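You operate a simulated robot arm through the tools that you are given. There is no shell and no other tool. Be economical: measure what you need, move in short steps, check, and stop when the job is done.

You run a simulated two-armed robot. Do the job below in one go: nothing can be reset, and whatever is moved stays where it is left.

TASK
Put the 2 m blue carton from the counter on the top of the black speakers and the 45 mm blue carton on the third board from the top of the side rack. Take the red wiping pad and put it on the purple counter mat. Fetch the white carton from the second board from the bottom of the side rack and set it on the fourth board from the bottom of the side rack. Open the feet drawer, put the grey carton with the smallest size on its label from the inside of the feet drawer on the fourth board from the bottom of the side rack, then shut the drawer. Open the fuses drawer, put the red carton from the top of the drawer cabinet in the inside of the fuses drawer and shut the drawer again. Any order will do.

Only the result counts: the job must be done as asked and must still hold three seconds after the hand-in. Knocking over, shifting, dropping, spilling or breaking anything else fails it.

THE ROBOT
Two 7-joint arms with four-finger grippers on one trunk, on a base that drives. Base frame: it is fixed to the floor where the robot stands at the start and does not move with it; the origin is under the middle of the robot, x ahead of it, y to its left, z up; the surface under the hand at the start is at about z = 0.944. Lengths are in m, angles in rad, forces in N, time in s.
The left shoulder is at the start at [0.04, 0.181, 1.304], the right one opposite. With the tool pointing down near the work surface each hand reaches from about 0.3 to 0.84 m from the robot's upright axis, wherever it stands, measured 20 degrees to its own side. Places, roughly: blue carton [0.5, 0, 1]; feet drawer [0.5, -3.2, 0.4]; fourth board of the side rack [0.7, -1.9, 1.3]; fuses drawer [0.5, -3.8, 0.9]; grey carton [0.5, -3.25, 0.25]; inside of the fuses drawer [0.6, -3.8, 0.8]; purple counter mat (23x20 cm) [0.46, 0.28, 0.94]; red carton [0.75, -4, 1]; red wiping pad (7x9x4 cm) [0.7, -0.5, 1]; third board of the side rack [0.7, -1.9, 0.9]; top of the black speakers (34x22 cm) [-2.58, -0.5, 0.52]; white carton [0.75, -2.25, 0.5]. Payload 3.67 kg a hand.
The tool frame of a hand sits at the grasp point between the pads (the TCP): z along the fingers, y along the line on which they close. The tips reach 0.028 m beyond it. The gripper opens to 0.112 m. The gripper's body begins 0.073 m behind the TCP.
Orientation is told as [roll, pitch, yaw] about the base's x, y, z axes, in that order, counted from this pose: with the fingers straight down and closing along the base's y, the tool's x points along the base's -x, its y along +y and its z along -z.

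THE INTERFACE
- The arms move only by the tool move_arm. It takes "left_increments", "right_increments" or both (then of equal length, played together; a hand with none holds still); each is a list of rows, each an object (a shift or turn left out is 0, a gripper value left out holds the last) with "dp": the shift along the base's x, y, z in m, a list of three; "delta_rot": the turn, a rotation vector about the base's x, y, z in rad, a list of three; "grip": the opening in per cent of the stroke, from 0 (shut) to 100 (fully open). In form: [{"dp": [tx, ty, tz], "delta_rot": [wx, wy, wz], "grip": grip}, ...]. A call has 1 to 10 rows; each row shifts and turns the commanded pose from where the row before left it. Each row takes 0.2 s and may step no farther than 0.05 m and 0.15 rad from the row before; otherwise, or with a gripper value out of range, the whole call is refused. A pose out of reach is approached as far as the arm can. The call stops where the force on the tool passes 40 N (or 10 N more than at its start, if that is more) or the arm is blocked; 0.2 s more then pass. The fingers move at their own pace and stop on an object; they squeeze with about 20 N. The grip force told is the motor's: it shows also when the fingers shut on nothing. Time passes only in rows, and 0.2 s behind the last, so rows that do not move let the fingers close. The reply holds the time, the measured pose of the TCP, the force on the tool along the base axes, the opening and the grip force, in the units named above and with some noise, with the torque about the TCP (base axes, N m) and any sound that the robot's microphone picked up.
- Cameras (640 x 400 px; columns grow to the right, rows downward): "scene" is now at [0.0962, -0.0112, 1.5217]; the picture's right is [0.04, -1.00, -0.00], its down [-0.76, -0.03, -0.65] and it looks along [0.65, 0.02, -0.76] (base axes); focal length 248 px, centre (320, 200). "left" rides on the left gripper at [0.06, 0.018, -0.104] in its tool frame; the picture's right is [-0.29, 0.96, 0.00], its down [-0.80, -0.24, -0.55] and it looks along [-0.53, -0.16, 0.83] (tool axes); focal length 234 px, centre (320, 200). "right" rides on the right gripper at [0.06, -0.018, -0.104] in its tool frame; the picture's right is [0.29, 0.96, 0.00], its down [-0.80, 0.24, -0.55] and it looks along [-0.53, 0.16, 0.83] (tool axes); focal length 234 px, centre (320, 200). There is no depth. A picture from a camera that has moved, and an enlarged one, comes with that camera's place and axes in the base frame and with its lens. The place of the scene camera against the robot may be out by one fixed shift of up to 0.025 m in any direction.
- get_image(camera): a new picture of that camera. The clock stands still meanwhile.
- slide_trunk(by): slides the trunk up (or, below 0, down) by that many m; the arms and the scene camera ride with it, the base frame stays. It gives what a move gives, with no picture.
- base_move(legs): drives the robot by 1 to 6 legs, each [ahead, left, turn to the left] in m, m and rad, along the robot's own axes; the way and the turn of a leg run together, so that a leg with both is an arc; at most 1.5 m and 3.142 rad a leg. The arms and the cameras ride along, it lands a little off, and it stops where it bumps. It gives what a move gives.
- turn_head(pan, tilt): turns the head with the scene camera to pan (to the left, within 1.501 rad either way) and tilt (down, from -0.506 to 1.204), counted from straight ahead of the robot. It gives what a move gives.
- enlarge(camera, box): a new picture of the part [left, top, right, bottom] of that camera's present view, enlarged. The clock stands still meanwhile.
- finish_job(): hands the job in; it is judged then, once.

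Work in short steps. Places have to be worked out from the pictures, the camera data and where the tool is seen: move nearer, look again, correct. Check each grasp and each placing, and mend what went wrong. You have 483 turns and 246 pictures in all, those below and enlarged ones among them. Open the grippers and draw the arms clear of the work before you hand the job in, unless the task says otherwise; then end with one line.

The tools are called by a JSON object that holds its "op" and its "data". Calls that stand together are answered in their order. move_arm: Moves the arms, as the interface text tells. Its arguments: {"type":"object","properties":{"left_increments":{"type":"array"},"right_increments":{"type":"array"}},"required":[]} The other tools are called the same way: slide_trunk (by) slides the trunk up or down; base_move (legs) drives the base; turn_head (pan, tilt) turns the head that bears the scene camera; get_image (camera) takes a picture; enlarge (camera, box) takes an enlarged picture of a part of a camera's view; finish_job () hands the job in.

At the start:

```text
time: 0.0
left_ee_pos: [0.4192, 0.0908, 1.1866]
left_tcp_rot: [-0.001, 0.001, 0.003]
left_wrist_force: [-0.4, -0.1, -0.1]
left_ft_torque: [-0.01, 0.02, 0.0]
left_opening: 0.112
left_finger_force: 0.0
right_ee_pos: [0.4731, -0.3418, 1.2548]
right_tcp_rot: [0.0, 0.0, -0.001]
right_wrist_force: [-0.7, -0.3, -0.1]
right_ft_torque: [0.01, -0.01, -0.02]
right_opening: 0.1117
right_finger_force: 0.0
trunk travel left (down, up): [-0.425, 0.089]
robot x, y, heading: [0.0017, -0.003, -0.002]
head pan, tilt: [0.037, 0.859]
```

scene: 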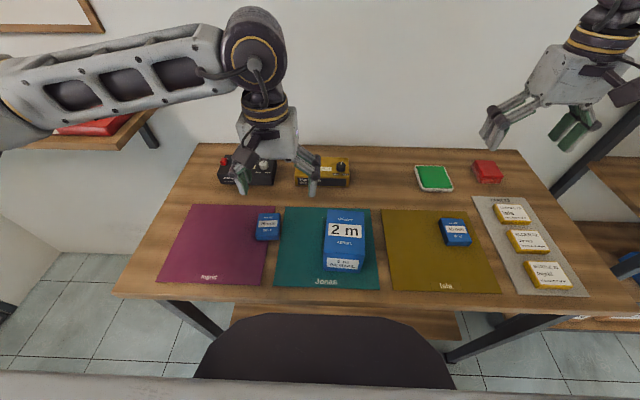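
right: 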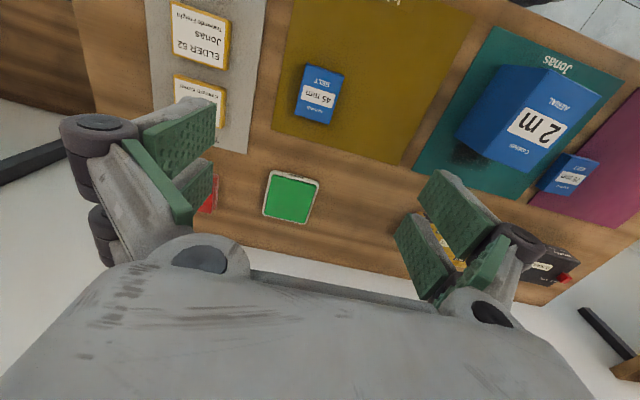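
left: 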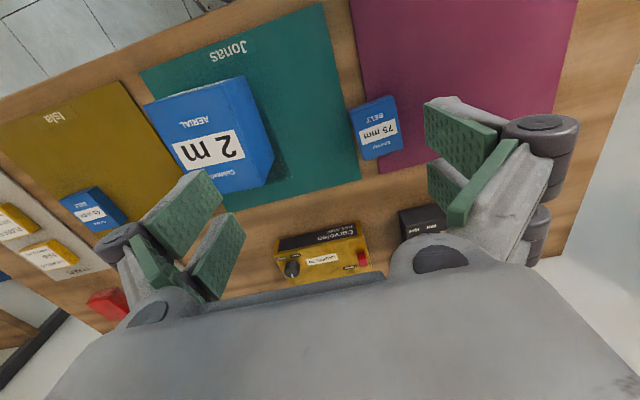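

I see three blue cartons (2 m, 45 mm, 75 mm), and the red pad at about (0.715, -0.54). First I look around: down in front of the robot.

{"op": "turn_head", "data": {"pan": 0.0, "tilt": 1.2}}

{"op": "get_image", "data": {"camera": "scene"}}

{"op": "turn_head", "data": {"pan": -1.3, "tilt": 0.5}}

{"op": "get_image", "data": {"camera": "scene"}}

{"op": "turn_head", "data": {"pan": 1.5, "tilt": 0.5}}

{"op": "get_image", "data": {"camera": "scene"}}

```text
time: 0.8
left_ee_pos: [0.4191, 0.0905, 1.1867]
left_tcp_rot: [0.0, 0.001, 0.002]
left_wrist_force: [1.2, -1.0, 0.1]
left_ft_torque: [-0.04, -0.02, 0.0]
left_opening: 0.1122
left_finger_force: 0.1
right_ee_pos: [0.4738, -0.3438, 1.2558]
right_tcp_rot: [-0.001, 0.0, 0.0]
right_wrist_force: [-0.2, -0.1, 0.3]
right_ft_torque: [-0.01, 0.0, 0.0]
right_opening: 0.112
right_finger_force: 0.1
trunk travel left (down, up): [-0.425, 0.089]
robot x, y, heading: [-0.0004, -0.0009, 0.003]
head pan, tilt: [0.0, 1.201]
```

```text
242 pictures are left
camera scene: at [0.0745, -0.014, 1.4987], right [0.0, -1.0, 0.0], down [-0.93, 0.0, -0.36], along [0.36, 0.0, -0.93], focal length 248 px, centre (320, 200)
```

scene: 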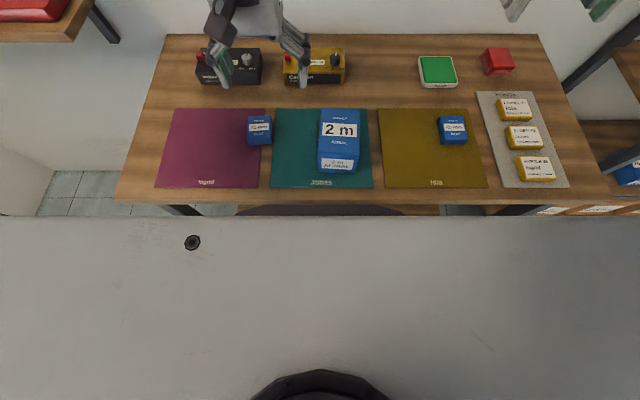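

```text
time: 2.3
left_ee_pos: [0.4196, 0.0907, 1.1863]
left_tcp_rot: [-0.001, 0.0, 0.003]
left_wrist_force: [0.1, 0.4, 0.6]
left_ft_torque: [-0.02, 0.01, -0.01]
left_opening: 0.112
left_finger_force: 0.2
right_ee_pos: [0.4753, -0.3422, 1.2568]
right_tcp_rot: [0.001, 0.0, 0.0]
right_wrist_force: [-0.3, -0.8, -0.3]
right_ft_torque: [0.01, -0.01, 0.0]
right_opening: 0.1119
right_finger_force: 0.1
trunk travel left (down, up): [-0.425, 0.089]
robot x, y, heading: [-0.0006, -0.0018, 0.007]
head pan, tilt: [-1.3, 0.499]
```

```text
241 pictures are left
camera scene: at [0.0429, -0.1016, 1.5523], right [-0.96, -0.27, 0.0], down [-0.13, 0.46, -0.88], along [0.24, -0.85, -0.48], focal length 248 px, centre (320, 200)
```

scene: 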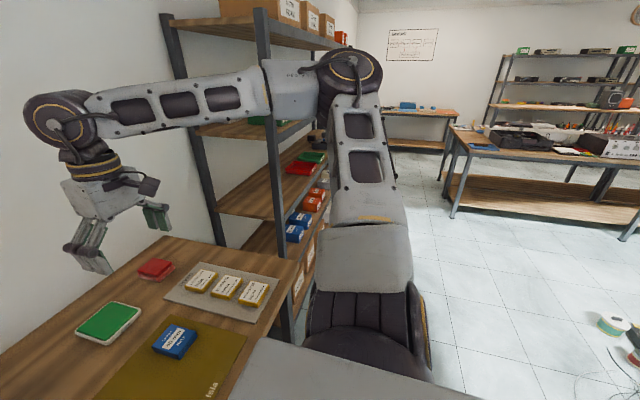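

```text
time: 4.8
left_ee_pos: [0.4193, 0.0902, 1.1857]
left_tcp_rot: [0.0, -0.001, 0.003]
left_wrist_force: [-0.8, -0.6, -0.2]
left_ft_torque: [0.0, 0.01, -0.03]
left_opening: 0.112
left_finger_force: 0.0
right_ee_pos: [0.4737, -0.3421, 1.255]
right_tcp_rot: [-0.001, -0.001, 0.0]
right_wrist_force: [-0.5, 0.3, 0.8]
right_ft_torque: [0.04, -0.01, 0.01]
right_opening: 0.112
right_finger_force: 0.1
trunk travel left (down, up): [-0.425, 0.089]
robot x, y, heading: [0.0006, -0.0034, 0.002]
head pan, tilt: [1.499, 0.499]
```

```text
240 pictures are left
camera scene: at [0.025, 0.0768, 1.5523], right [1.0, -0.07, 0.0], down [-0.03, -0.48, -0.88], along [0.06, 0.88, -0.48], focal length 248 px, centre (320, 200)
```

scene: 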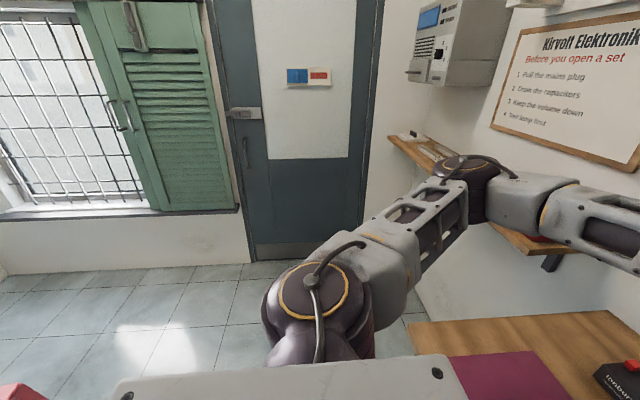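

The room layout is clear. I drive 0.25 m to the right so the right hand can reach the red pad, and look with the right wrist camera.

{"op": "base_move", "data": {"legs": [[0, -0.25, 0]]}}

{"op": "turn_head", "data": {"pan": -0.3, "tilt": 0.8}}

{"op": "get_image", "data": {"camera": "scene"}}

{"op": "get_image", "data": {"camera": "right"}}

```text
time: 6.6
left_ee_pos: [0.4198, -0.1547, 1.1853]
left_tcp_rot: [-0.003, 0.001, 0.004]
left_wrist_force: [-0.6, 0.7, -0.6]
left_ft_torque: [0.03, 0.07, 0.0]
left_opening: 0.1118
left_finger_force: 0.1
right_ee_pos: [0.4754, -0.587, 1.2556]
right_tcp_rot: [-0.003, 0.0, 0.002]
right_wrist_force: [0.3, 0.0, 0.7]
right_ft_torque: [-0.02, 0.0, -0.03]
right_opening: 0.112
right_finger_force: 0.0
trunk travel left (down, up): [-0.425, 0.089]
robot x, y, heading: [0.0001, -0.2475, 0.001]
head pan, tilt: [1.499, 0.499]
```

```text
time: 8.4
left_ee_pos: [0.4202, -0.1561, 1.1863]
left_tcp_rot: [0.0, 0.001, 0.004]
left_wrist_force: [0.3, 0.7, 0.3]
left_ft_torque: [-0.02, -0.01, 0.04]
left_opening: 0.112
left_finger_force: 0.0
right_ee_pos: [0.4745, -0.5885, 1.2562]
right_tcp_rot: [0.001, 0.0, 0.001]
right_wrist_force: [-0.5, 0.4, 0.8]
right_ft_torque: [0.0, -0.04, 0.0]
right_opening: 0.1121
right_finger_force: 0.0
trunk travel left (down, up): [-0.425, 0.089]
robot x, y, heading: [-0.0011, -0.2466, 0.001]
head pan, tilt: [-0.3, 0.799]
```

```text
239 pictures are left
camera scene: at [0.096, -0.285, 1.5264], right [-0.29, -0.96, 0.0], down [-0.69, 0.21, -0.7], along [0.67, -0.2, -0.72], focal length 248 px, centre (320, 200)
```

scene: 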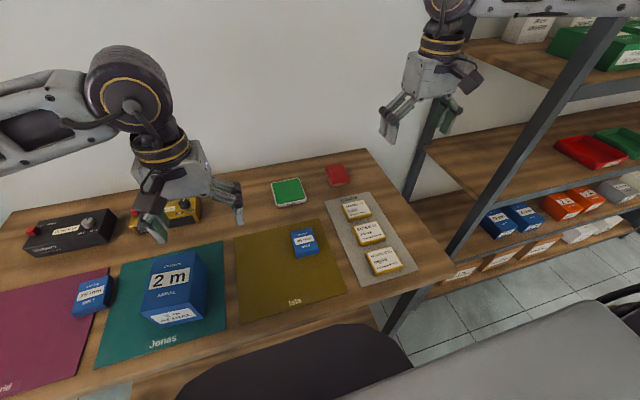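

```text
238 pictures are left
camera right: at [0.4159, -0.6073, 1.3592], right [-0.29, 0.96, 0.0], down [0.8, 0.24, 0.55], along [0.53, 0.16, -0.83], focal length 234 px, centre (320, 200)
```

right: 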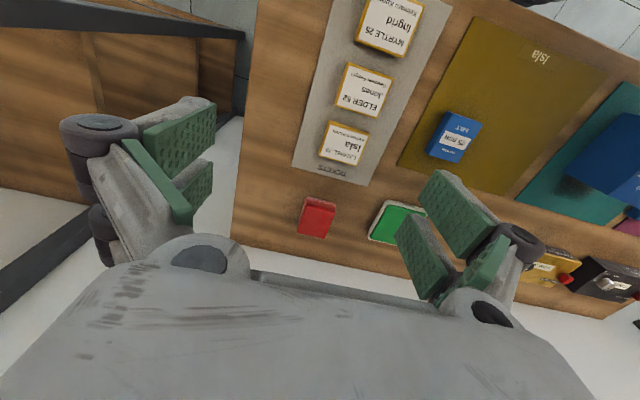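

The pad is at about (0.70, -0.527), nearly aligned with the axes. I move the right hand above it and look again.

{"op": "move_arm", "data": {"right_increments": [{"dp": [0.037, 0.0103, -0.025]}, {"dp": [0.037, 0.0103, -0.025]}, {"dp": [0.037, 0.0103, -0.025]}, {"dp": [0.037, 0.0103, -0.025]}, {"dp": [0.037, 0.0103, -0.025]}, {"dp": [0.037, 0.0103, -0.025]}, {}]}}

{"op": "get_image", "data": {"camera": "right"}}

{"op": "get_image", "data": {"camera": "scene"}}

```text
time: 10.0
left_ee_pos: [0.4193, -0.1557, 1.1864]
left_tcp_rot: [0.0, 0.001, 0.002]
left_wrist_force: [0.0, -0.3, -0.1]
left_ft_torque: [-0.03, 0.01, 0.02]
left_opening: 0.112
left_finger_force: 0.2
right_ee_pos: [0.6961, -0.5282, 1.1049]
right_tcp_rot: [0.001, -0.003, 0.002]
right_wrist_force: [-0.9, -0.2, 1.0]
right_ft_torque: [0.02, -0.06, 0.01]
right_opening: 0.1119
right_finger_force: 0.0
right hand out of reach, approached as far as the arm can: row 6
trunk travel left (down, up): [-0.425, 0.089]
robot x, y, heading: [-0.0027, -0.2476, -0.001]
head pan, tilt: [-0.3, 0.799]
```

```text
237 pictures are left
camera right: at [0.6364, -0.547, 1.2097], right [-0.29, 0.96, 0.0], down [0.8, 0.24, 0.56], along [0.53, 0.16, -0.83], focal length 234 px, centre (320, 200)
```

right: 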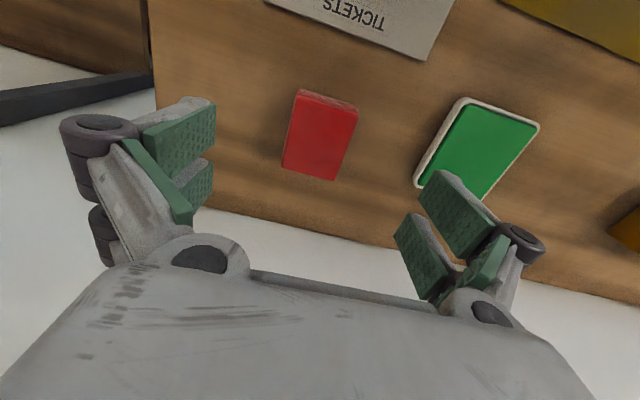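

```text
236 pictures are left
camera scene: at [0.0952, -0.2849, 1.5265], right [-0.29, -0.96, 0.0], down [-0.69, 0.21, -0.7], along [0.67, -0.2, -0.72], focal length 248 px, centre (320, 200)
```

scene: 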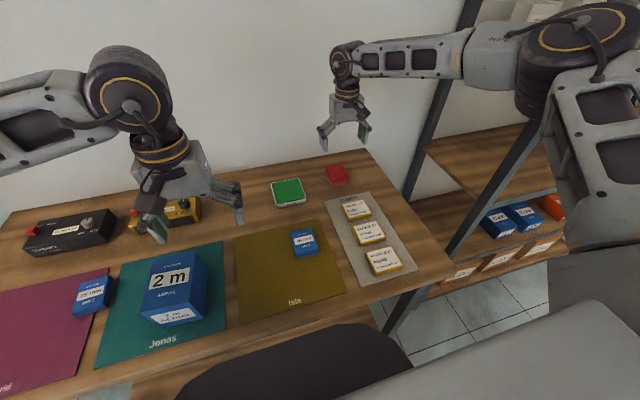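

Pad centre is about (0.715, -0.524). I descend part way, with a small yaw to match it, then look.

{"op": "move_arm", "data": {"right_increments": [{"dp": [0.016, 0.003, -0.03], "delta_rot": [0, 0, 0.07]}, {"dp": [0, 0, -0.03]}, {"dp": [0, 0, -0.02]}, {}]}}

{"op": "get_image", "data": {"camera": "right"}}

```text
time: 11.0
left_ee_pos: [0.4201, -0.1562, 1.1863]
left_tcp_rot: [-0.001, -0.002, 0.003]
left_wrist_force: [-0.1, 0.0, -0.4]
left_ft_torque: [0.01, 0.04, -0.03]
left_opening: 0.1118
left_finger_force: 0.0
right_ee_pos: [0.6786, -0.5383, 1.0367]
right_tcp_rot: [0.0, -0.002, 0.073]
right_wrist_force: [-0.8, 0.2, -0.3]
right_ft_torque: [-0.01, -0.01, 0.02]
right_opening: 0.112
right_finger_force: 0.0
right hand out of reach, approached as far as the arm can: row 1, 2, 3
trunk travel left (down, up): [-0.425, 0.089]
robot x, y, heading: [0.0024, -0.2463, -0.0]
head pan, tilt: [-0.3, 0.799]
```

```text
235 pictures are left
camera right: at [0.6199, -0.5609, 1.1399], right [-0.36, 0.93, 0.0], down [0.78, 0.3, 0.56], along [0.52, 0.2, -0.83], focal length 234 px, centre (320, 200)
```

right: 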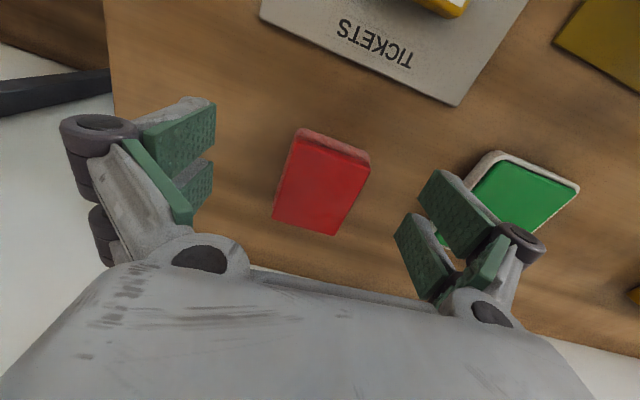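

The hand cannot quite reach here. I lift both hands a bit and lower the trunk by 0.12 m, which should extend the low reach.

{"op": "move_arm", "data": {"right_increments": [{"dp": [-0.03, 0, 0.045]}, {"dp": [0, 0, 0.045]}, {"dp": [0, 0, 0.045]}, {}], "left_increments": [{"dp": [-0.03, 0, 0.045]}, {"dp": [0, 0, 0.045]}, {"dp": [0, 0, 0.045]}, {}]}}

{"op": "slide_trunk", "data": {"by": -0.12}}

{"op": "move_arm", "data": {"right_increments": [{"dp": [0.03, 0.01, 0]}, {"dp": [0.02, 0.003, -0.02]}, {}]}}

```text
refused: row 1 steps farther than a row can; nothing moved
```

```text
time: 12.1
left_ee_pos: [0.4183, -0.1544, 1.0947]
left_tcp_rot: [0.0, 0.0, 0.006]
left_wrist_force: [0.6, 0.4, 0.5]
left_ft_torque: [-0.01, -0.02, -0.01]
left_opening: 0.112
left_finger_force: 0.0
right_ee_pos: [0.6772, -0.5377, 0.9498]
right_tcp_rot: [-0.001, -0.003, 0.07]
right_wrist_force: [-2.6, -0.4, 8.1]
right_ft_torque: [-0.17, 0.15, -0.03]
right_opening: 0.1123
right_finger_force: 0.0
trunk travel left (down, up): [-0.334, 0.18]
robot x, y, heading: [0.0003, -0.2458, -0.001]
head pan, tilt: [-0.3, 0.799]
stopped: the force on the tool passed its limit at 80 N (the readings are from after the stop); the commanded pose is now the measured one
```

```text
time: 12.9
left_ee_pos: [0.4198, -0.1546, 1.0934]
left_tcp_rot: [0.0, 0.0, 0.006]
left_wrist_force: [0.6, -0.6, -1.0]
left_ft_torque: [0.01, 0.0, -0.01]
left_opening: 0.112
left_finger_force: 0.0
right_ee_pos: [0.6811, -0.5424, 0.9488]
right_tcp_rot: [0.002, -0.007, 0.071]
right_wrist_force: [2.5, 1.9, 13.7]
right_ft_torque: [-0.06, 0.26, 0.12]
right_opening: 0.1122
right_finger_force: 0.0
right hand out of reach, approached as far as the arm can: row 1, 2
trunk travel left (down, up): [-0.334, 0.18]
robot x, y, heading: [-0.0013, -0.2517, -0.0]
head pan, tilt: [-0.3, 0.799]
```

That was my mistake: the arm move was refused and the trunk went on to press the tips onto the counter. I look at what is touching before doing anything else.

{"op": "get_image", "data": {"camera": "right"}}

{"op": "get_image", "data": {"camera": "scene"}}

```text
234 pictures are left
camera right: at [0.6228, -0.5658, 1.0525], right [-0.36, 0.93, 0.0], down [0.77, 0.3, 0.56], along [0.52, 0.2, -0.83], focal length 234 px, centre (320, 200)
```

right: 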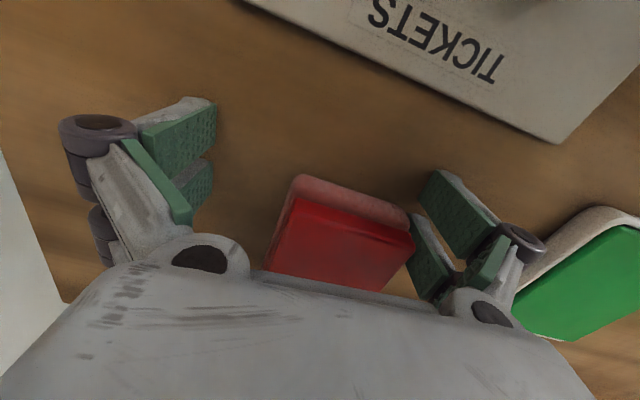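

```text
233 pictures are left
camera scene: at [0.0949, -0.284, 1.4351], right [-0.29, -0.96, 0.0], down [-0.68, 0.21, -0.7], along [0.67, -0.2, -0.72], focal length 248 px, centre (320, 200)
```

scene: 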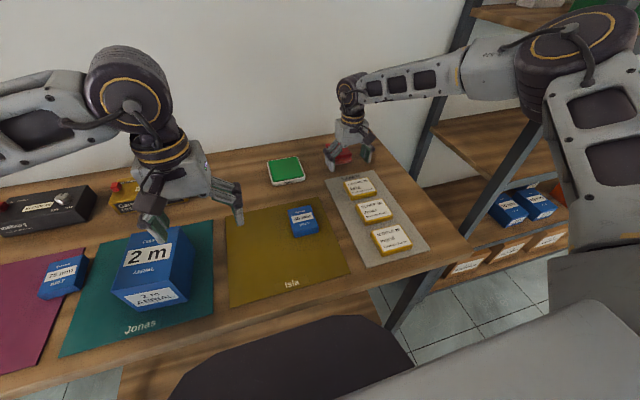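

Nothing has shifted; the left finger of the pair is just touching the counter beside the pad. I lift the right hand by 0.05 and then test forward reach at the new trunk height.

{"op": "move_arm", "data": {"right_increments": [{"dp": [0, 0, 0.03]}, {"dp": [0, 0, 0.03]}, {}]}}

{"op": "move_arm", "data": {"right_increments": [{"dp": [0.015, 0.012, 0]}, {"dp": [0.01, 0.005, 0]}, {}]}}

{"op": "get_image", "data": {"camera": "right"}}

```text
time: 13.7
left_ee_pos: [0.4209, -0.1557, 1.0953]
left_tcp_rot: [0.0, 0.0, 0.003]
left_wrist_force: [-0.4, 0.5, 0.4]
left_ft_torque: [-0.02, -0.03, -0.03]
left_opening: 0.1122
left_finger_force: 0.2
right_ee_pos: [0.6834, -0.5436, 1.0081]
right_tcp_rot: [0.0, 0.0, 0.071]
right_wrist_force: [0.0, -0.5, -0.1]
right_ft_torque: [0.03, 0.01, -0.01]
right_opening: 0.1119
right_finger_force: 0.0
trunk travel left (down, up): [-0.334, 0.18]
robot x, y, heading: [0.001, -0.2439, 0.003]
head pan, tilt: [-0.3, 0.799]
```

```text
time: 14.5
left_ee_pos: [0.4187, -0.1552, 1.0953]
left_tcp_rot: [0.0, 0.001, 0.004]
left_wrist_force: [-0.1, 0.4, -0.4]
left_ft_torque: [0.03, 0.01, 0.0]
left_opening: 0.112
left_finger_force: 0.0
right_ee_pos: [0.6955, -0.5319, 1.0065]
right_tcp_rot: [-0.001, -0.003, 0.071]
right_wrist_force: [0.0, 0.6, 0.1]
right_ft_torque: [0.02, -0.01, -0.02]
right_opening: 0.1119
right_finger_force: 0.0
right hand out of reach, approached as far as the arm can: row 2
trunk travel left (down, up): [-0.334, 0.18]
robot x, y, heading: [0.0008, -0.2479, 0.002]
head pan, tilt: [-0.3, 0.799]
```

```text
232 pictures are left
camera right: at [0.6379, -0.5547, 1.1114], right [-0.36, 0.93, 0.0], down [0.78, 0.3, 0.56], along [0.52, 0.2, -0.83], focal length 234 px, centre (320, 200)
```

right: 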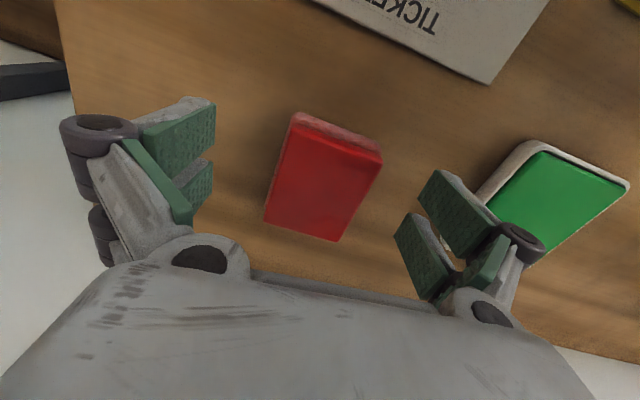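

Only about 2 cm is lacking. I raise the hand 3 cm and creep the base 4 cm forward.

{"op": "move_arm", "data": {"right_increments": [{"dp": [-0.01, 0, 0.04]}, {}]}}

{"op": "base_move", "data": {"legs": [[0.04, 0, 0]]}}

```text
time: 15.1
left_ee_pos: [0.4201, -0.1562, 1.0939]
left_tcp_rot: [0.0, 0.002, 0.004]
left_wrist_force: [0.6, -0.1, 0.4]
left_ft_torque: [0.02, 0.03, 0.0]
left_opening: 0.1119
left_finger_force: 0.0
right_ee_pos: [0.6862, -0.5307, 1.0477]
right_tcp_rot: [-0.001, 0.001, 0.074]
right_wrist_force: [0.3, 0.3, -0.9]
right_ft_torque: [0.01, 0.0, 0.0]
right_opening: 0.1121
right_finger_force: 0.1
trunk travel left (down, up): [-0.334, 0.18]
robot x, y, heading: [0.0, -0.2451, 0.0]
head pan, tilt: [-0.3, 0.799]
```

```text
time: 16.0
left_ee_pos: [0.4561, -0.1557, 1.0964]
left_tcp_rot: [0.0, -0.004, 0.003]
left_wrist_force: [-0.4, 0.2, -0.2]
left_ft_torque: [-0.02, -0.02, -0.03]
left_opening: 0.1117
left_finger_force: 0.1
right_ee_pos: [0.7234, -0.53, 1.0502]
right_tcp_rot: [-0.001, -0.006, 0.071]
right_wrist_force: [-0.4, 0.2, -0.7]
right_ft_torque: [-0.03, -0.01, -0.01]
right_opening: 0.112
right_finger_force: 0.1
trunk travel left (down, up): [-0.334, 0.18]
robot x, y, heading: [0.0413, -0.2481, 0.003]
head pan, tilt: [-0.3, 0.799]
```

Now I go down over the pad at (0.713, -0.524).

{"op": "move_arm", "data": {"right_increments": [{"dp": [-0.01, 0.006, -0.02]}, {"dp": [0, 0, -0.03]}, {}]}}

{"op": "get_image", "data": {"camera": "right"}}

```text
time: 16.8
left_ee_pos: [0.4603, -0.1559, 1.0945]
left_tcp_rot: [0.001, 0.0, 0.003]
left_wrist_force: [0.1, 0.0, 0.1]
left_ft_torque: [0.0, 0.02, 0.01]
left_opening: 0.1124
left_finger_force: 0.1
right_ee_pos: [0.7176, -0.5261, 0.9988]
right_tcp_rot: [0.0, -0.001, 0.071]
right_wrist_force: [0.5, 0.0, 0.0]
right_ft_torque: [0.02, -0.02, 0.0]
right_opening: 0.1116
right_finger_force: 0.0
trunk travel left (down, up): [-0.334, 0.18]
robot x, y, heading: [0.0408, -0.245, 0.001]
head pan, tilt: [-0.3, 0.799]
```

```text
231 pictures are left
camera right: at [0.6591, -0.5482, 1.1025], right [-0.35, 0.93, 0.0], down [0.78, 0.3, 0.56], along [0.52, 0.2, -0.83], focal length 234 px, centre (320, 200)
```

right: 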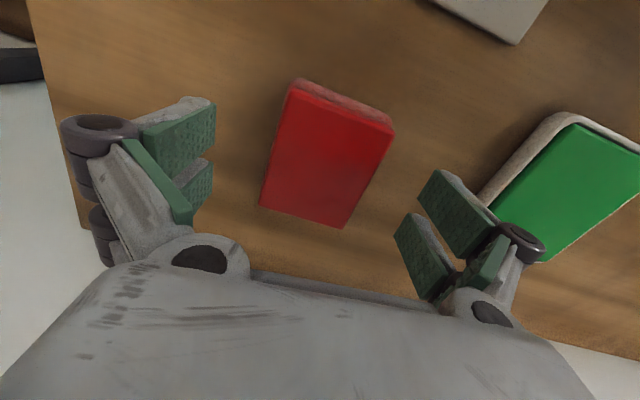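

Well centred. I descend to z ≈ 0.97 and close.

{"op": "move_arm", "data": {"right_increments": [{"dp": [-0.004, 0.001, -0.015]}, {"dp": [0, 0, -0.013]}, {"grip": 0}, {"grip": 0}, {"grip": 0}, {"grip": 0}]}}

```text
time: 18.2
left_ee_pos: [0.4589, -0.1557, 1.0945]
left_tcp_rot: [-0.001, 0.001, 0.003]
left_wrist_force: [-0.9, 0.1, 0.4]
left_ft_torque: [-0.04, 0.0, -0.01]
left_opening: 0.1118
left_finger_force: 0.1
right_ee_pos: [0.7102, -0.5236, 0.9711]
right_tcp_rot: [0.0, -0.003, 0.071]
right_wrist_force: [0.2, 0.2, 2.9]
right_ft_torque: [0.0, -0.09, 0.03]
right_opening: 0.0675
right_finger_force: 19.9
trunk travel left (down, up): [-0.334, 0.18]
robot x, y, heading: [0.0396, -0.246, -0.0]
head pan, tilt: [-0.3, 0.799]
```

Gripped (opening 0.0675). I lift straight up, then pull back.

{"op": "move_arm", "data": {"right_increments": [{"dp": [0, 0, 0.04]}, {"dp": [0, 0, 0.04]}, {"dp": [-0.02, 0, 0.04]}, {"dp": [-0.03, 0, 0.035]}, {"dp": [-0.03, 0, 0.035]}, {"dp": [-0.04, 0, 0.02]}, {"dp": [-0.04, 0, 0.0]}, {}], "left_increments": [{"dp": [0, 0, 0.04]}, {"dp": [0, 0, 0.04]}, {"dp": [0, 0, 0.02]}, {}, {}, {}, {}, {}]}}

{"op": "get_image", "data": {"camera": "right"}}

```text
time: 20.0
left_ee_pos: [0.4601, -0.1557, 1.1952]
left_tcp_rot: [-0.001, 0.001, 0.003]
left_wrist_force: [1.1, -0.1, -0.7]
left_ft_torque: [0.0, -0.01, -0.01]
left_opening: 0.1121
left_finger_force: 0.0
right_ee_pos: [0.5517, -0.5242, 1.1789]
right_tcp_rot: [0.0, 0.0, 0.069]
right_wrist_force: [-0.1, -0.4, -0.1]
right_ft_torque: [0.0, 0.0, 0.04]
right_opening: 0.0
right_finger_force: 20.4
trunk travel left (down, up): [-0.334, 0.18]
robot x, y, heading: [0.0379, -0.2458, 0.004]
head pan, tilt: [-0.3, 0.799]
```

```text
230 pictures are left
camera right: at [0.4936, -0.5455, 1.2822], right [-0.35, 0.93, 0.0], down [0.78, 0.3, 0.55], along [0.52, 0.2, -0.83], focal length 234 px, centre (320, 200)
```

right: 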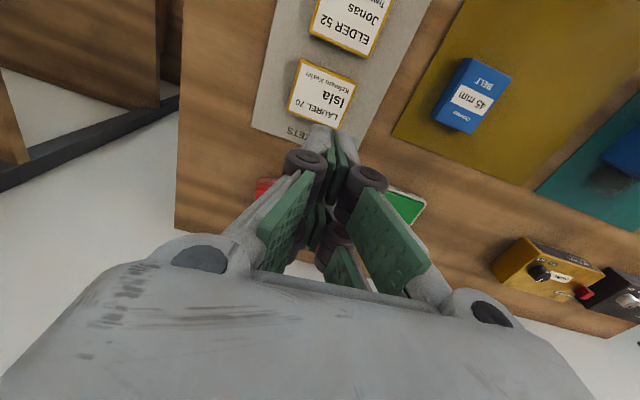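

The pad slipped out, so I held it too shallowly. I open, go back above it and look.

{"op": "move_arm", "data": {"right_increments": [{"dp": [0.04, 0, 0], "grip": 100}, {"dp": [0.04, 0, -0.02]}, {"dp": [0.04, 0, -0.04]}, {"dp": [0.04, 0, -0.025]}, {"dp": [0, 0, -0.045]}, {}]}}

{"op": "get_image", "data": {"camera": "right"}}

```text
refused: row 3 steps farther than a row can; nothing moved
```

```text
229 pictures are left
camera right: at [0.4936, -0.5455, 1.2822], right [-0.35, 0.93, 0.0], down [0.78, 0.3, 0.55], along [0.52, 0.2, -0.83], focal length 234 px, centre (320, 200)
```

right: 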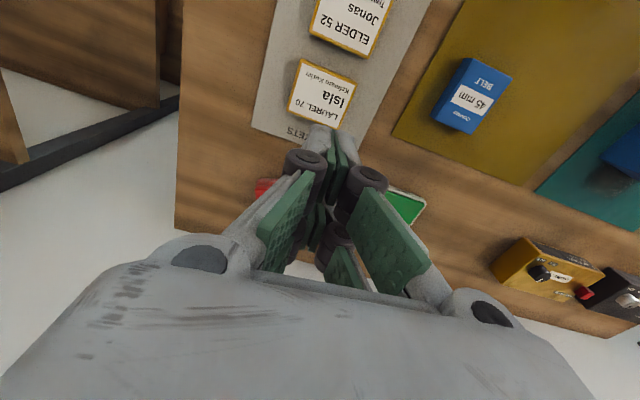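

A row was too long; I split it.

{"op": "move_arm", "data": {"right_increments": [{"dp": [0.035, 0, 0], "grip": 100}, {"dp": [0.035, 0, -0.02]}, {"dp": [0.035, 0, -0.03]}, {"dp": [0.035, 0, -0.03]}, {"dp": [0.02, 0, -0.045]}, {"dp": [0, 0, -0.02]}, {}]}}

{"op": "get_image", "data": {"camera": "right"}}

```text
time: 21.6
left_ee_pos: [0.4583, -0.1553, 1.1939]
left_tcp_rot: [0.0, 0.001, 0.004]
left_wrist_force: [0.1, 0.7, 1.1]
left_ft_torque: [0.03, 0.01, 0.02]
left_opening: 0.1121
left_finger_force: 0.0
right_ee_pos: [0.711, -0.5235, 1.0326]
right_tcp_rot: [0.001, -0.001, 0.071]
right_wrist_force: [0.3, -0.8, -0.6]
right_ft_torque: [0.0, -0.01, 0.0]
right_opening: 0.1118
right_finger_force: 0.1
trunk travel left (down, up): [-0.334, 0.18]
robot x, y, heading: [0.0385, -0.2446, 0.004]
head pan, tilt: [-0.3, 0.799]
```

```text
228 pictures are left
camera right: at [0.6521, -0.5467, 1.137], right [-0.36, 0.93, 0.0], down [0.78, 0.3, 0.56], along [0.52, 0.2, -0.83], focal length 234 px, centre (320, 200)
```

right: 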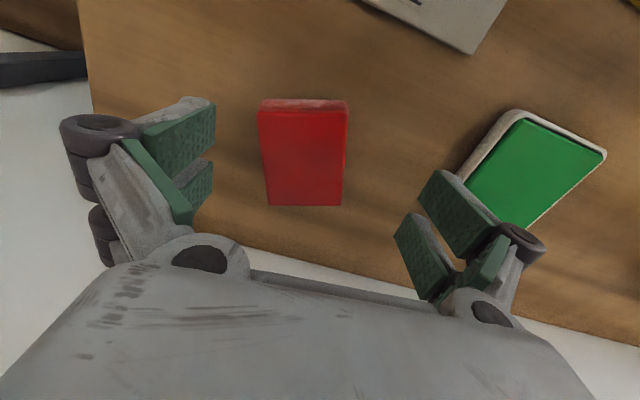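

The pad got turned to yaw ≈ 0.36 and sits at about (0.737, -0.528), its top near z 0.955. I creep 4 cm further forward and match it.

{"op": "base_move", "data": {"legs": [[0.04, 0, 0]]}}

{"op": "move_arm", "data": {"right_increments": [{"dp": [-0.005, -0.002, 0], "delta_rot": [0, 0, 0.145]}, {"dp": [-0.005, -0.002, 0], "delta_rot": [0, 0, 0.145]}, {}]}}

{"op": "get_image", "data": {"camera": "right"}}

```text
time: 22.5
left_ee_pos: [0.4935, -0.155, 1.1973]
left_tcp_rot: [0.001, -0.004, 0.003]
left_wrist_force: [-1.0, 0.1, 0.0]
left_ft_torque: [-0.02, -0.03, -0.01]
left_opening: 0.1119
left_finger_force: 0.0
right_ee_pos: [0.7449, -0.5245, 1.0361]
right_tcp_rot: [0.0, -0.006, 0.07]
right_wrist_force: [-0.6, 0.0, 0.5]
right_ft_torque: [-0.02, -0.07, 0.0]
right_opening: 0.1118
right_finger_force: 0.2
trunk travel left (down, up): [-0.334, 0.18]
robot x, y, heading: [0.08, -0.2454, -0.0]
head pan, tilt: [-0.3, 0.799]
```

```text
time: 23.3
left_ee_pos: [0.4998, -0.1554, 1.1951]
left_tcp_rot: [0.001, 0.001, 0.001]
left_wrist_force: [-0.3, 0.5, 0.0]
left_ft_torque: [-0.01, 0.01, -0.02]
left_opening: 0.1121
left_finger_force: 0.0
right_ee_pos: [0.7408, -0.5295, 1.0341]
right_tcp_rot: [0.001, -0.002, 0.362]
right_wrist_force: [0.5, 0.0, 0.0]
right_ft_torque: [-0.01, 0.04, -0.03]
right_opening: 0.1123
right_finger_force: 0.1
trunk travel left (down, up): [-0.334, 0.18]
robot x, y, heading: [0.0816, -0.2482, 0.001]
head pan, tilt: [-0.3, 0.799]
```

```text
227 pictures are left
camera right: at [0.6914, -0.5675, 1.1376], right [-0.61, 0.79, 0.0], down [0.66, 0.51, 0.56], along [0.44, 0.34, -0.83], focal length 234 px, centre (320, 200)
```

right: 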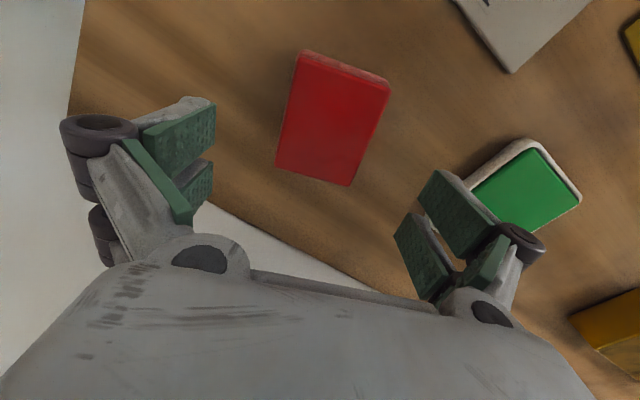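

Aligned; the pad centre is at (0.727, -0.529). I descend deeper than last time, watching the force.

{"op": "move_arm", "data": {"right_increments": [{"dp": [-0.007, 0, -0.02]}, {"dp": [-0.007, 0, -0.025]}, {"dp": [0, 0, -0.017]}, {"dp": [0, 0, -0.01]}, {}]}}

```text
time: 24.5
left_ee_pos: [0.4988, -0.1545, 1.1964]
left_tcp_rot: [-0.002, 0.0, 0.001]
left_wrist_force: [0.6, 0.2, 0.1]
left_ft_torque: [0.03, -0.01, 0.02]
left_opening: 0.1119
left_finger_force: 0.1
right_ee_pos: [0.7253, -0.5281, 0.9619]
right_tcp_rot: [0.0, -0.003, 0.357]
right_wrist_force: [0.8, 0.6, 0.3]
right_ft_torque: [0.01, 0.01, -0.02]
right_opening: 0.1121
right_finger_force: 0.1
trunk travel left (down, up): [-0.334, 0.18]
robot x, y, heading: [0.0786, -0.2485, 0.004]
head pan, tilt: [-0.3, 0.799]
```

No contact yet at tip z 0.934. I go 9 mm lower, then close if free.

{"op": "move_arm", "data": {"right_increments": [{"dp": [0, 0, -0.005]}, {"dp": [0, 0, -0.005]}, {}]}}

```text
time: 25.3
left_ee_pos: [0.4987, -0.1551, 1.1964]
left_tcp_rot: [0.0, 0.001, 0.0]
left_wrist_force: [0.2, 0.5, 0.5]
left_ft_torque: [-0.01, -0.01, -0.05]
left_opening: 0.1118
left_finger_force: 0.0
right_ee_pos: [0.7252, -0.528, 0.9522]
right_tcp_rot: [0.001, -0.003, 0.359]
right_wrist_force: [0.4, 0.4, 0.0]
right_ft_torque: [-0.02, -0.02, -0.04]
right_opening: 0.1118
right_finger_force: 0.1
trunk travel left (down, up): [-0.334, 0.18]
robot x, y, heading: [0.0758, -0.2474, 0.001]
head pan, tilt: [-0.3, 0.799]
```

Still free, so I close and lift slowly.

{"op": "move_arm", "data": {"right_increments": [{"grip": 0}, {"grip": 0}, {"grip": 0}, {"grip": 0}, {"dp": [0, 0, 0.01]}, {"dp": [0, 0, 0.015]}, {"dp": [0, 0, 0.02]}, {"dp": [0, 0, 0.02]}, {}]}}

```text
time: 25.9
left_ee_pos: [0.4952, -0.1543, 1.1967]
left_tcp_rot: [-0.002, -0.004, 0.003]
left_wrist_force: [-1.2, 0.8, 0.1]
left_ft_torque: [0.01, 0.04, 0.04]
left_opening: 0.112
left_finger_force: 0.2
right_ee_pos: [0.7261, -0.5223, 0.9642]
right_tcp_rot: [0.001, -0.021, 0.361]
right_wrist_force: [-11.6, 7.0, 30.0]
right_ft_torque: [-0.61, 0.47, -0.38]
right_opening: 0.0675
right_finger_force: 42.5
trunk travel left (down, up): [-0.334, 0.18]
robot x, y, heading: [0.0796, -0.2484, -0.001]
head pan, tilt: [-0.3, 0.799]
stopped in row 3 (right hand): the force on the tool passed its limit at 46 N (the readings are from after the stop); the commanded pose is now the measured one
```

The fingers swing lower as they close, so the tips pressed on the counter. I ease up 4 mm and check the state.

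{"op": "move_arm", "data": {"right_increments": [{"dp": [0, 0, 0.004]}, {}, {}]}}

{"op": "get_image", "data": {"camera": "right"}}

```text
time: 26.7
left_ee_pos: [0.4959, -0.1541, 1.1958]
left_tcp_rot: [0.001, -0.003, 0.001]
left_wrist_force: [-0.2, -0.8, 0.1]
left_ft_torque: [0.01, -0.02, 0.02]
left_opening: 0.112
left_finger_force: 0.0
right_ee_pos: [0.728, -0.5242, 0.9642]
right_tcp_rot: [0.0, -0.016, 0.36]
right_wrist_force: [-2.6, 11.7, 22.9]
right_ft_torque: [0.27, 0.15, -0.07]
right_opening: 0.0675
right_finger_force: 20.1
trunk travel left (down, up): [-0.334, 0.18]
robot x, y, heading: [0.0792, -0.2453, -0.001]
head pan, tilt: [-0.3, 0.799]
```

```text
226 pictures are left
camera right: at [0.6765, -0.5627, 1.067], right [-0.61, 0.79, 0.0], down [0.65, 0.5, 0.57], along [0.45, 0.34, -0.82], focal length 234 px, centre (320, 200)
```

right: 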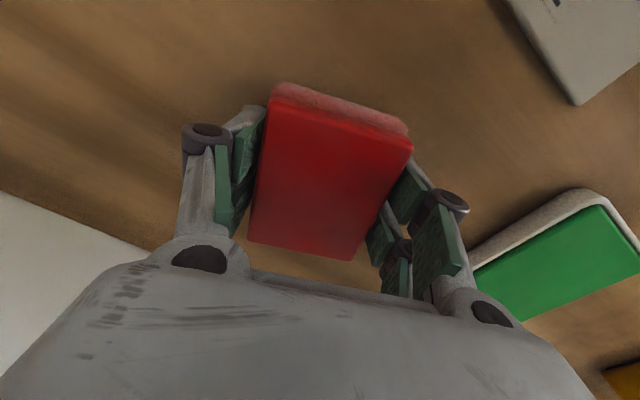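

The pad is held well between the finger pads. I lift slowly.

{"op": "move_arm", "data": {"right_increments": [{"dp": [0, 0, 0.006]}, {"dp": [0, 0, 0.008]}, {"dp": [0, 0, 0.012]}, {"dp": [0, 0, 0.015]}, {"dp": [0, 0, 0.02]}, {}]}}

{"op": "get_image", "data": {"camera": "right"}}

```text
time: 28.1
left_ee_pos: [0.4983, -0.156, 1.1952]
left_tcp_rot: [0.0, -0.001, 0.001]
left_wrist_force: [-0.1, -0.2, 0.3]
left_ft_torque: [0.02, 0.0, 0.01]
left_opening: 0.1119
left_finger_force: 0.1
right_ee_pos: [0.7283, -0.5276, 1.0214]
right_tcp_rot: [0.001, -0.011, 0.36]
right_wrist_force: [0.3, -0.5, 0.3]
right_ft_torque: [-0.01, 0.01, -0.03]
right_opening: 0.0675
right_finger_force: 19.7
trunk travel left (down, up): [-0.334, 0.18]
robot x, y, heading: [0.0823, -0.2492, 0.005]
head pan, tilt: [-0.3, 0.799]
```

```text
225 pictures are left
camera right: at [0.6784, -0.5662, 1.1253], right [-0.61, 0.79, 0.0], down [0.66, 0.5, 0.56], along [0.45, 0.34, -0.83], focal length 234 px, centre (320, 200)
```

right: 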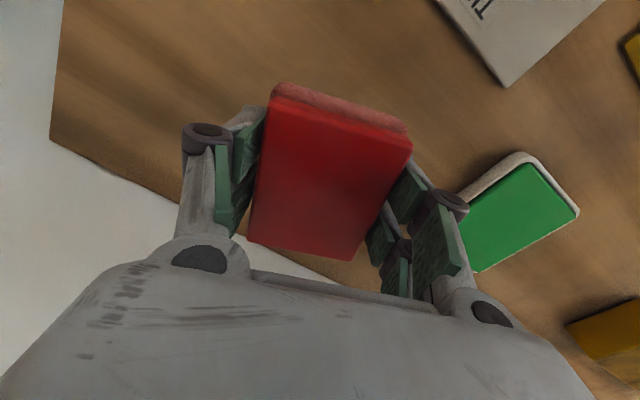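

The pad is held. I raise it, turn the yaw back, retract, and raise the left hand for clearance over the 2 m carton.

{"op": "move_arm", "data": {"right_increments": [{"dp": [0, 0, 0.03]}, {"dp": [0, 0, 0.03]}, {"dp": [-0.02, 0, 0.03]}, {"dp": [-0.03, 0, 0.03], "delta_rot": [0, 0, -0.12]}, {"dp": [-0.03, 0, 0.03], "delta_rot": [0, 0, -0.12]}, {"dp": [-0.04, 0, 0.01], "delta_rot": [0, 0, -0.12]}, {"dp": [-0.04, 0, 0]}, {"dp": [-0.04, 0, 0]}, {}]}}

{"op": "get_image", "data": {"camera": "right"}}

```text
time: 30.1
left_ee_pos: [0.4986, -0.1561, 1.1963]
left_tcp_rot: [0.0, 0.001, 0.001]
left_wrist_force: [-0.1, -0.1, -0.1]
left_ft_torque: [0.03, 0.02, 0.01]
left_opening: 0.1121
left_finger_force: 0.0
right_ee_pos: [0.528, -0.5241, 1.1816]
right_tcp_rot: [0.001, -0.01, 0.0]
right_wrist_force: [1.1, 0.1, -0.3]
right_ft_torque: [-0.04, -0.01, 0.02]
right_opening: 0.0676
right_finger_force: 20.0
trunk travel left (down, up): [-0.334, 0.18]
robot x, y, heading: [0.0812, -0.2475, 0.001]
head pan, tilt: [-0.3, 0.799]
```

```text
224 pictures are left
camera right: at [0.4678, -0.5429, 1.2851], right [-0.29, 0.96, 0.0], down [0.79, 0.24, 0.56], along [0.54, 0.16, -0.83], focal length 234 px, centre (320, 200)
```

right: 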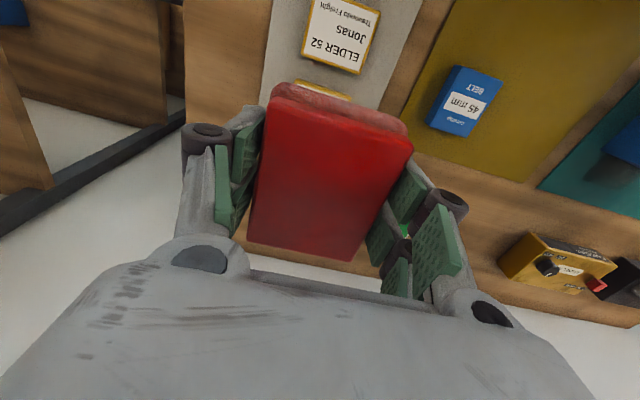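

Held fast. I back off 8 cm and drive 0.45 m left to face the purple mat.

{"op": "base_move", "data": {"legs": [[-0.1, 0, 0], [0, 0.45, 0]]}}

{"op": "turn_head", "data": {"pan": 0.0, "tilt": 0.95}}

{"op": "get_image", "data": {"camera": "scene"}}

{"op": "get_image", "data": {"camera": "left"}}

```text
time: 33.6
left_ee_pos: [0.394, 0.292, 1.1969]
left_tcp_rot: [0.001, 0.0, 0.01]
left_wrist_force: [0.1, -0.1, 0.3]
left_ft_torque: [0.03, -0.01, 0.04]
left_opening: 0.112
left_finger_force: 0.1
right_ee_pos: [0.4272, -0.0745, 1.1817]
right_tcp_rot: [0.003, -0.012, 0.009]
right_wrist_force: [0.7, -0.3, -0.4]
right_ft_torque: [0.03, -0.03, -0.01]
right_opening: 0.0675
right_finger_force: 19.7
trunk travel left (down, up): [-0.334, 0.18]
robot x, y, heading: [-0.0258, 0.1983, 0.009]
head pan, tilt: [-0.3, 0.799]
```

```text
time: 34.4
left_ee_pos: [0.3937, 0.2926, 1.1953]
left_tcp_rot: [0.001, 0.0, 0.01]
left_wrist_force: [-1.3, -0.4, -0.7]
left_ft_torque: [0.02, 0.0, -0.02]
left_opening: 0.1119
left_finger_force: 0.1
right_ee_pos: [0.4266, -0.0749, 1.1817]
right_tcp_rot: [0.002, -0.011, 0.009]
right_wrist_force: [0.2, 0.5, 0.5]
right_ft_torque: [-0.02, -0.02, 0.01]
right_opening: 0.0675
right_finger_force: 20.4
trunk travel left (down, up): [-0.334, 0.18]
robot x, y, heading: [-0.0258, 0.1986, 0.014]
head pan, tilt: [0.0, 0.949]
```

```text
223 pictures are left
camera scene: at [0.0663, 0.1849, 1.4234], right [0.01, -1.0, 0.0], down [-0.81, -0.01, -0.58], along [0.58, 0.01, -0.81], focal length 248 px, centre (320, 200)
```

scene: 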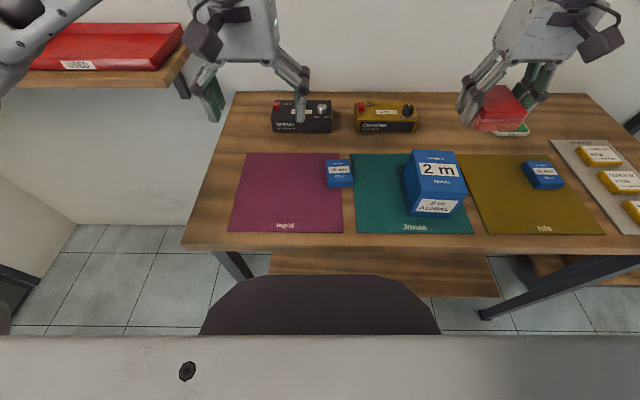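

```text
222 pictures are left
camera left: at [0.3343, 0.3109, 1.2999], right [0.28, 0.96, 0.0], down [0.8, -0.23, 0.55], along [0.53, -0.15, -0.83], focal length 234 px, centre (320, 200)
```

left: 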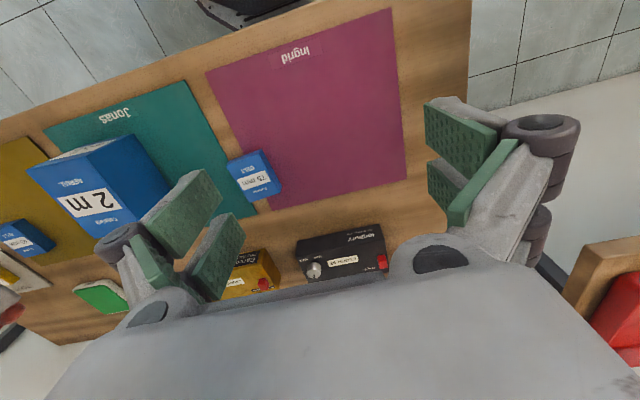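

The mat spans x 0.32–0.56, y 0.155–0.40. I drive 0.2 m further left so the left hand leaves the mat and the right hand comes before it; the wall shelf starts at x ≈ 0.68, clear of the arm.

{"op": "base_move", "data": {"legs": [[0, 0.22, 0]]}}

{"op": "move_arm", "data": {"right_increments": [{"dp": [0, 0.04, 0]}, {"dp": [0, 0.04, 0]}, {"dp": [0, 0.04, 0]}, {"dp": [0, 0.03, 0]}, {}]}}

{"op": "get_image", "data": {"camera": "right"}}

```text
time: 36.1
left_ee_pos: [0.3907, 0.5127, 1.1952]
left_tcp_rot: [-0.001, 0.0, 0.015]
left_wrist_force: [0.8, -0.7, -0.3]
left_ft_torque: [0.04, -0.03, 0.0]
left_opening: 0.112
left_finger_force: 0.0
right_ee_pos: [0.4256, 0.1439, 1.1818]
right_tcp_rot: [0.002, -0.011, 0.012]
right_wrist_force: [-0.3, -0.2, -0.6]
right_ft_torque: [0.01, 0.0, 0.02]
right_opening: 0.0677
right_finger_force: 20.1
trunk travel left (down, up): [-0.334, 0.18]
robot x, y, heading: [-0.0273, 0.4159, 0.014]
head pan, tilt: [0.0, 0.949]
```

```text
time: 37.3
left_ee_pos: [0.3909, 0.5118, 1.1954]
left_tcp_rot: [0.0, -0.002, 0.013]
left_wrist_force: [-0.2, 0.1, -0.1]
left_ft_torque: [-0.01, -0.02, 0.0]
left_opening: 0.1119
left_finger_force: 0.0
right_ee_pos: [0.4228, 0.2945, 1.1837]
right_tcp_rot: [0.002, -0.013, 0.011]
right_wrist_force: [-0.8, -0.3, -1.1]
right_ft_torque: [0.0, 0.04, -0.03]
right_opening: 0.0678
right_finger_force: 20.2
trunk travel left (down, up): [-0.334, 0.18]
robot x, y, heading: [-0.0279, 0.4142, 0.016]
head pan, tilt: [0.0, 0.949]
```

```text
221 pictures are left
camera right: at [0.3627, 0.2741, 1.2872], right [-0.3, 0.95, 0.0], down [0.79, 0.25, 0.56], along [0.54, 0.17, -0.83], focal length 234 px, centre (320, 200)
```

right: 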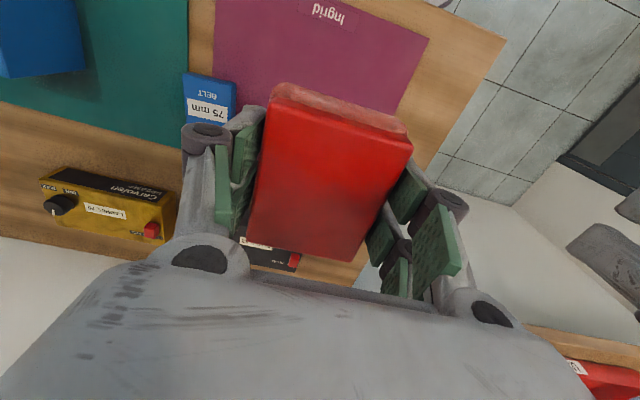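

In position over the mat. I lower to just above contact.

{"op": "move_arm", "data": {"right_increments": [{"dp": [0, 0.002, -0.04]}, {"dp": [0, 0, -0.04]}, {"dp": [0, 0, -0.04]}, {"dp": [0, 0, -0.04]}, {"dp": [0, 0, -0.03]}, {"dp": [0, 0, -0.015]}, {}]}}

{"op": "get_image", "data": {"camera": "right"}}

```text
time: 38.9
left_ee_pos: [0.3894, 0.5123, 1.1961]
left_tcp_rot: [0.0, 0.0, 0.016]
left_wrist_force: [-0.3, 0.3, 0.0]
left_ft_torque: [0.01, -0.01, 0.0]
left_opening: 0.112
left_finger_force: 0.0
right_ee_pos: [0.4247, 0.2979, 0.977]
right_tcp_rot: [0.003, -0.014, 0.011]
right_wrist_force: [-0.6, -1.2, 0.0]
right_ft_torque: [0.02, 0.0, 0.0]
right_opening: 0.0674
right_finger_force: 19.7
trunk travel left (down, up): [-0.334, 0.18]
robot x, y, heading: [-0.0278, 0.4158, 0.015]
head pan, tilt: [0.0, 0.949]
```

```text
220 pictures are left
camera right: at [0.3635, 0.2781, 1.0802], right [-0.3, 0.95, 0.0], down [0.79, 0.25, 0.56], along [0.54, 0.17, -0.83], focal length 234 px, centre (320, 200)
```

right: 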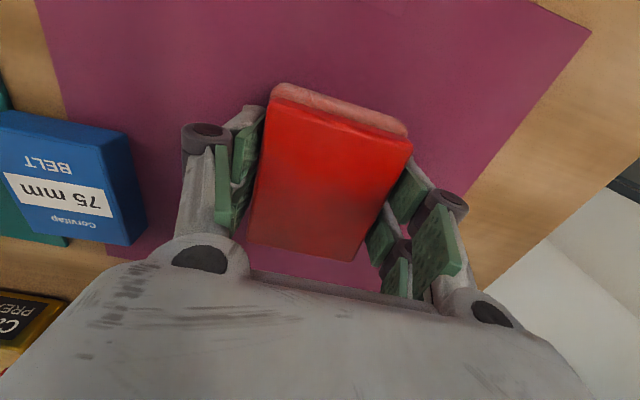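

I lower a few more millimetres until contact and open partly.

{"op": "move_arm", "data": {"right_increments": [{"dp": [0, 0, -0.005]}, {"dp": [0, 0, -0.004]}, {"dp": [0, 0, -0.003]}, {}]}}

```text
time: 40.0
left_ee_pos: [0.3893, 0.5122, 1.196]
left_tcp_rot: [0.0, -0.003, 0.014]
left_wrist_force: [0.5, 0.1, 0.3]
left_ft_torque: [-0.01, 0.0, -0.01]
left_opening: 0.1122
left_finger_force: 0.1
right_ee_pos: [0.4243, 0.2962, 0.9688]
right_tcp_rot: [0.002, -0.018, 0.01]
right_wrist_force: [-6.5, -3.0, 16.4]
right_ft_torque: [-0.64, 0.57, -0.17]
right_opening: 0.0677
right_finger_force: 19.6
trunk travel left (down, up): [-0.334, 0.18]
robot x, y, heading: [-0.028, 0.4162, 0.011]
head pan, tilt: [0.0, 0.949]
stopped in row 4 (right hand): the force on the tool passed its limit at 41 N (the readings are from after the stop); the commanded pose is now the measured one
```

Contact. I raise a hair, open and lift away.

{"op": "move_arm", "data": {"right_increments": [{"dp": [0, 0, 0.002], "grip": 75}, {"grip": 75}, {"dp": [0, 0, 0.02], "grip": 85}, {"dp": [0, 0, 0.04]}, {"dp": [0, 0, 0.04]}, {"dp": [0, 0, 0.04]}, {"dp": [0, 0, 0.04]}, {"dp": [0, 0, 0.04]}, {}]}}

{"op": "get_image", "data": {"camera": "right"}}

```text
time: 42.0
left_ee_pos: [0.3923, 0.5127, 1.1945]
left_tcp_rot: [0.0, -0.001, 0.014]
left_wrist_force: [-0.9, -0.4, 0.0]
left_ft_torque: [0.03, 0.0, 0.03]
left_opening: 0.1122
left_finger_force: 0.1
right_ee_pos: [0.4259, 0.296, 1.1877]
right_tcp_rot: [0.002, -0.015, 0.013]
right_wrist_force: [-1.0, -0.7, -0.5]
right_ft_torque: [0.02, 0.0, 0.01]
right_opening: 0.0952
right_finger_force: 0.0
trunk travel left (down, up): [-0.334, 0.18]
robot x, y, heading: [-0.0259, 0.4161, 0.01]
head pan, tilt: [0.0, 0.949]
```

```text
219 pictures are left
camera right: at [0.3652, 0.2773, 1.2903], right [-0.3, 0.95, 0.0], down [0.79, 0.25, 0.57], along [0.54, 0.17, -0.82], focal length 234 px, centre (320, 200)
```

right: 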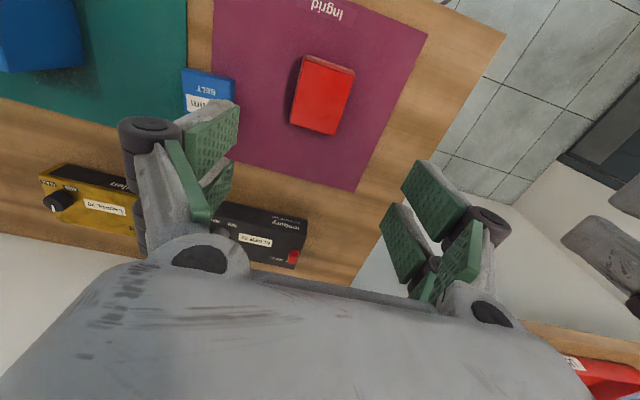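

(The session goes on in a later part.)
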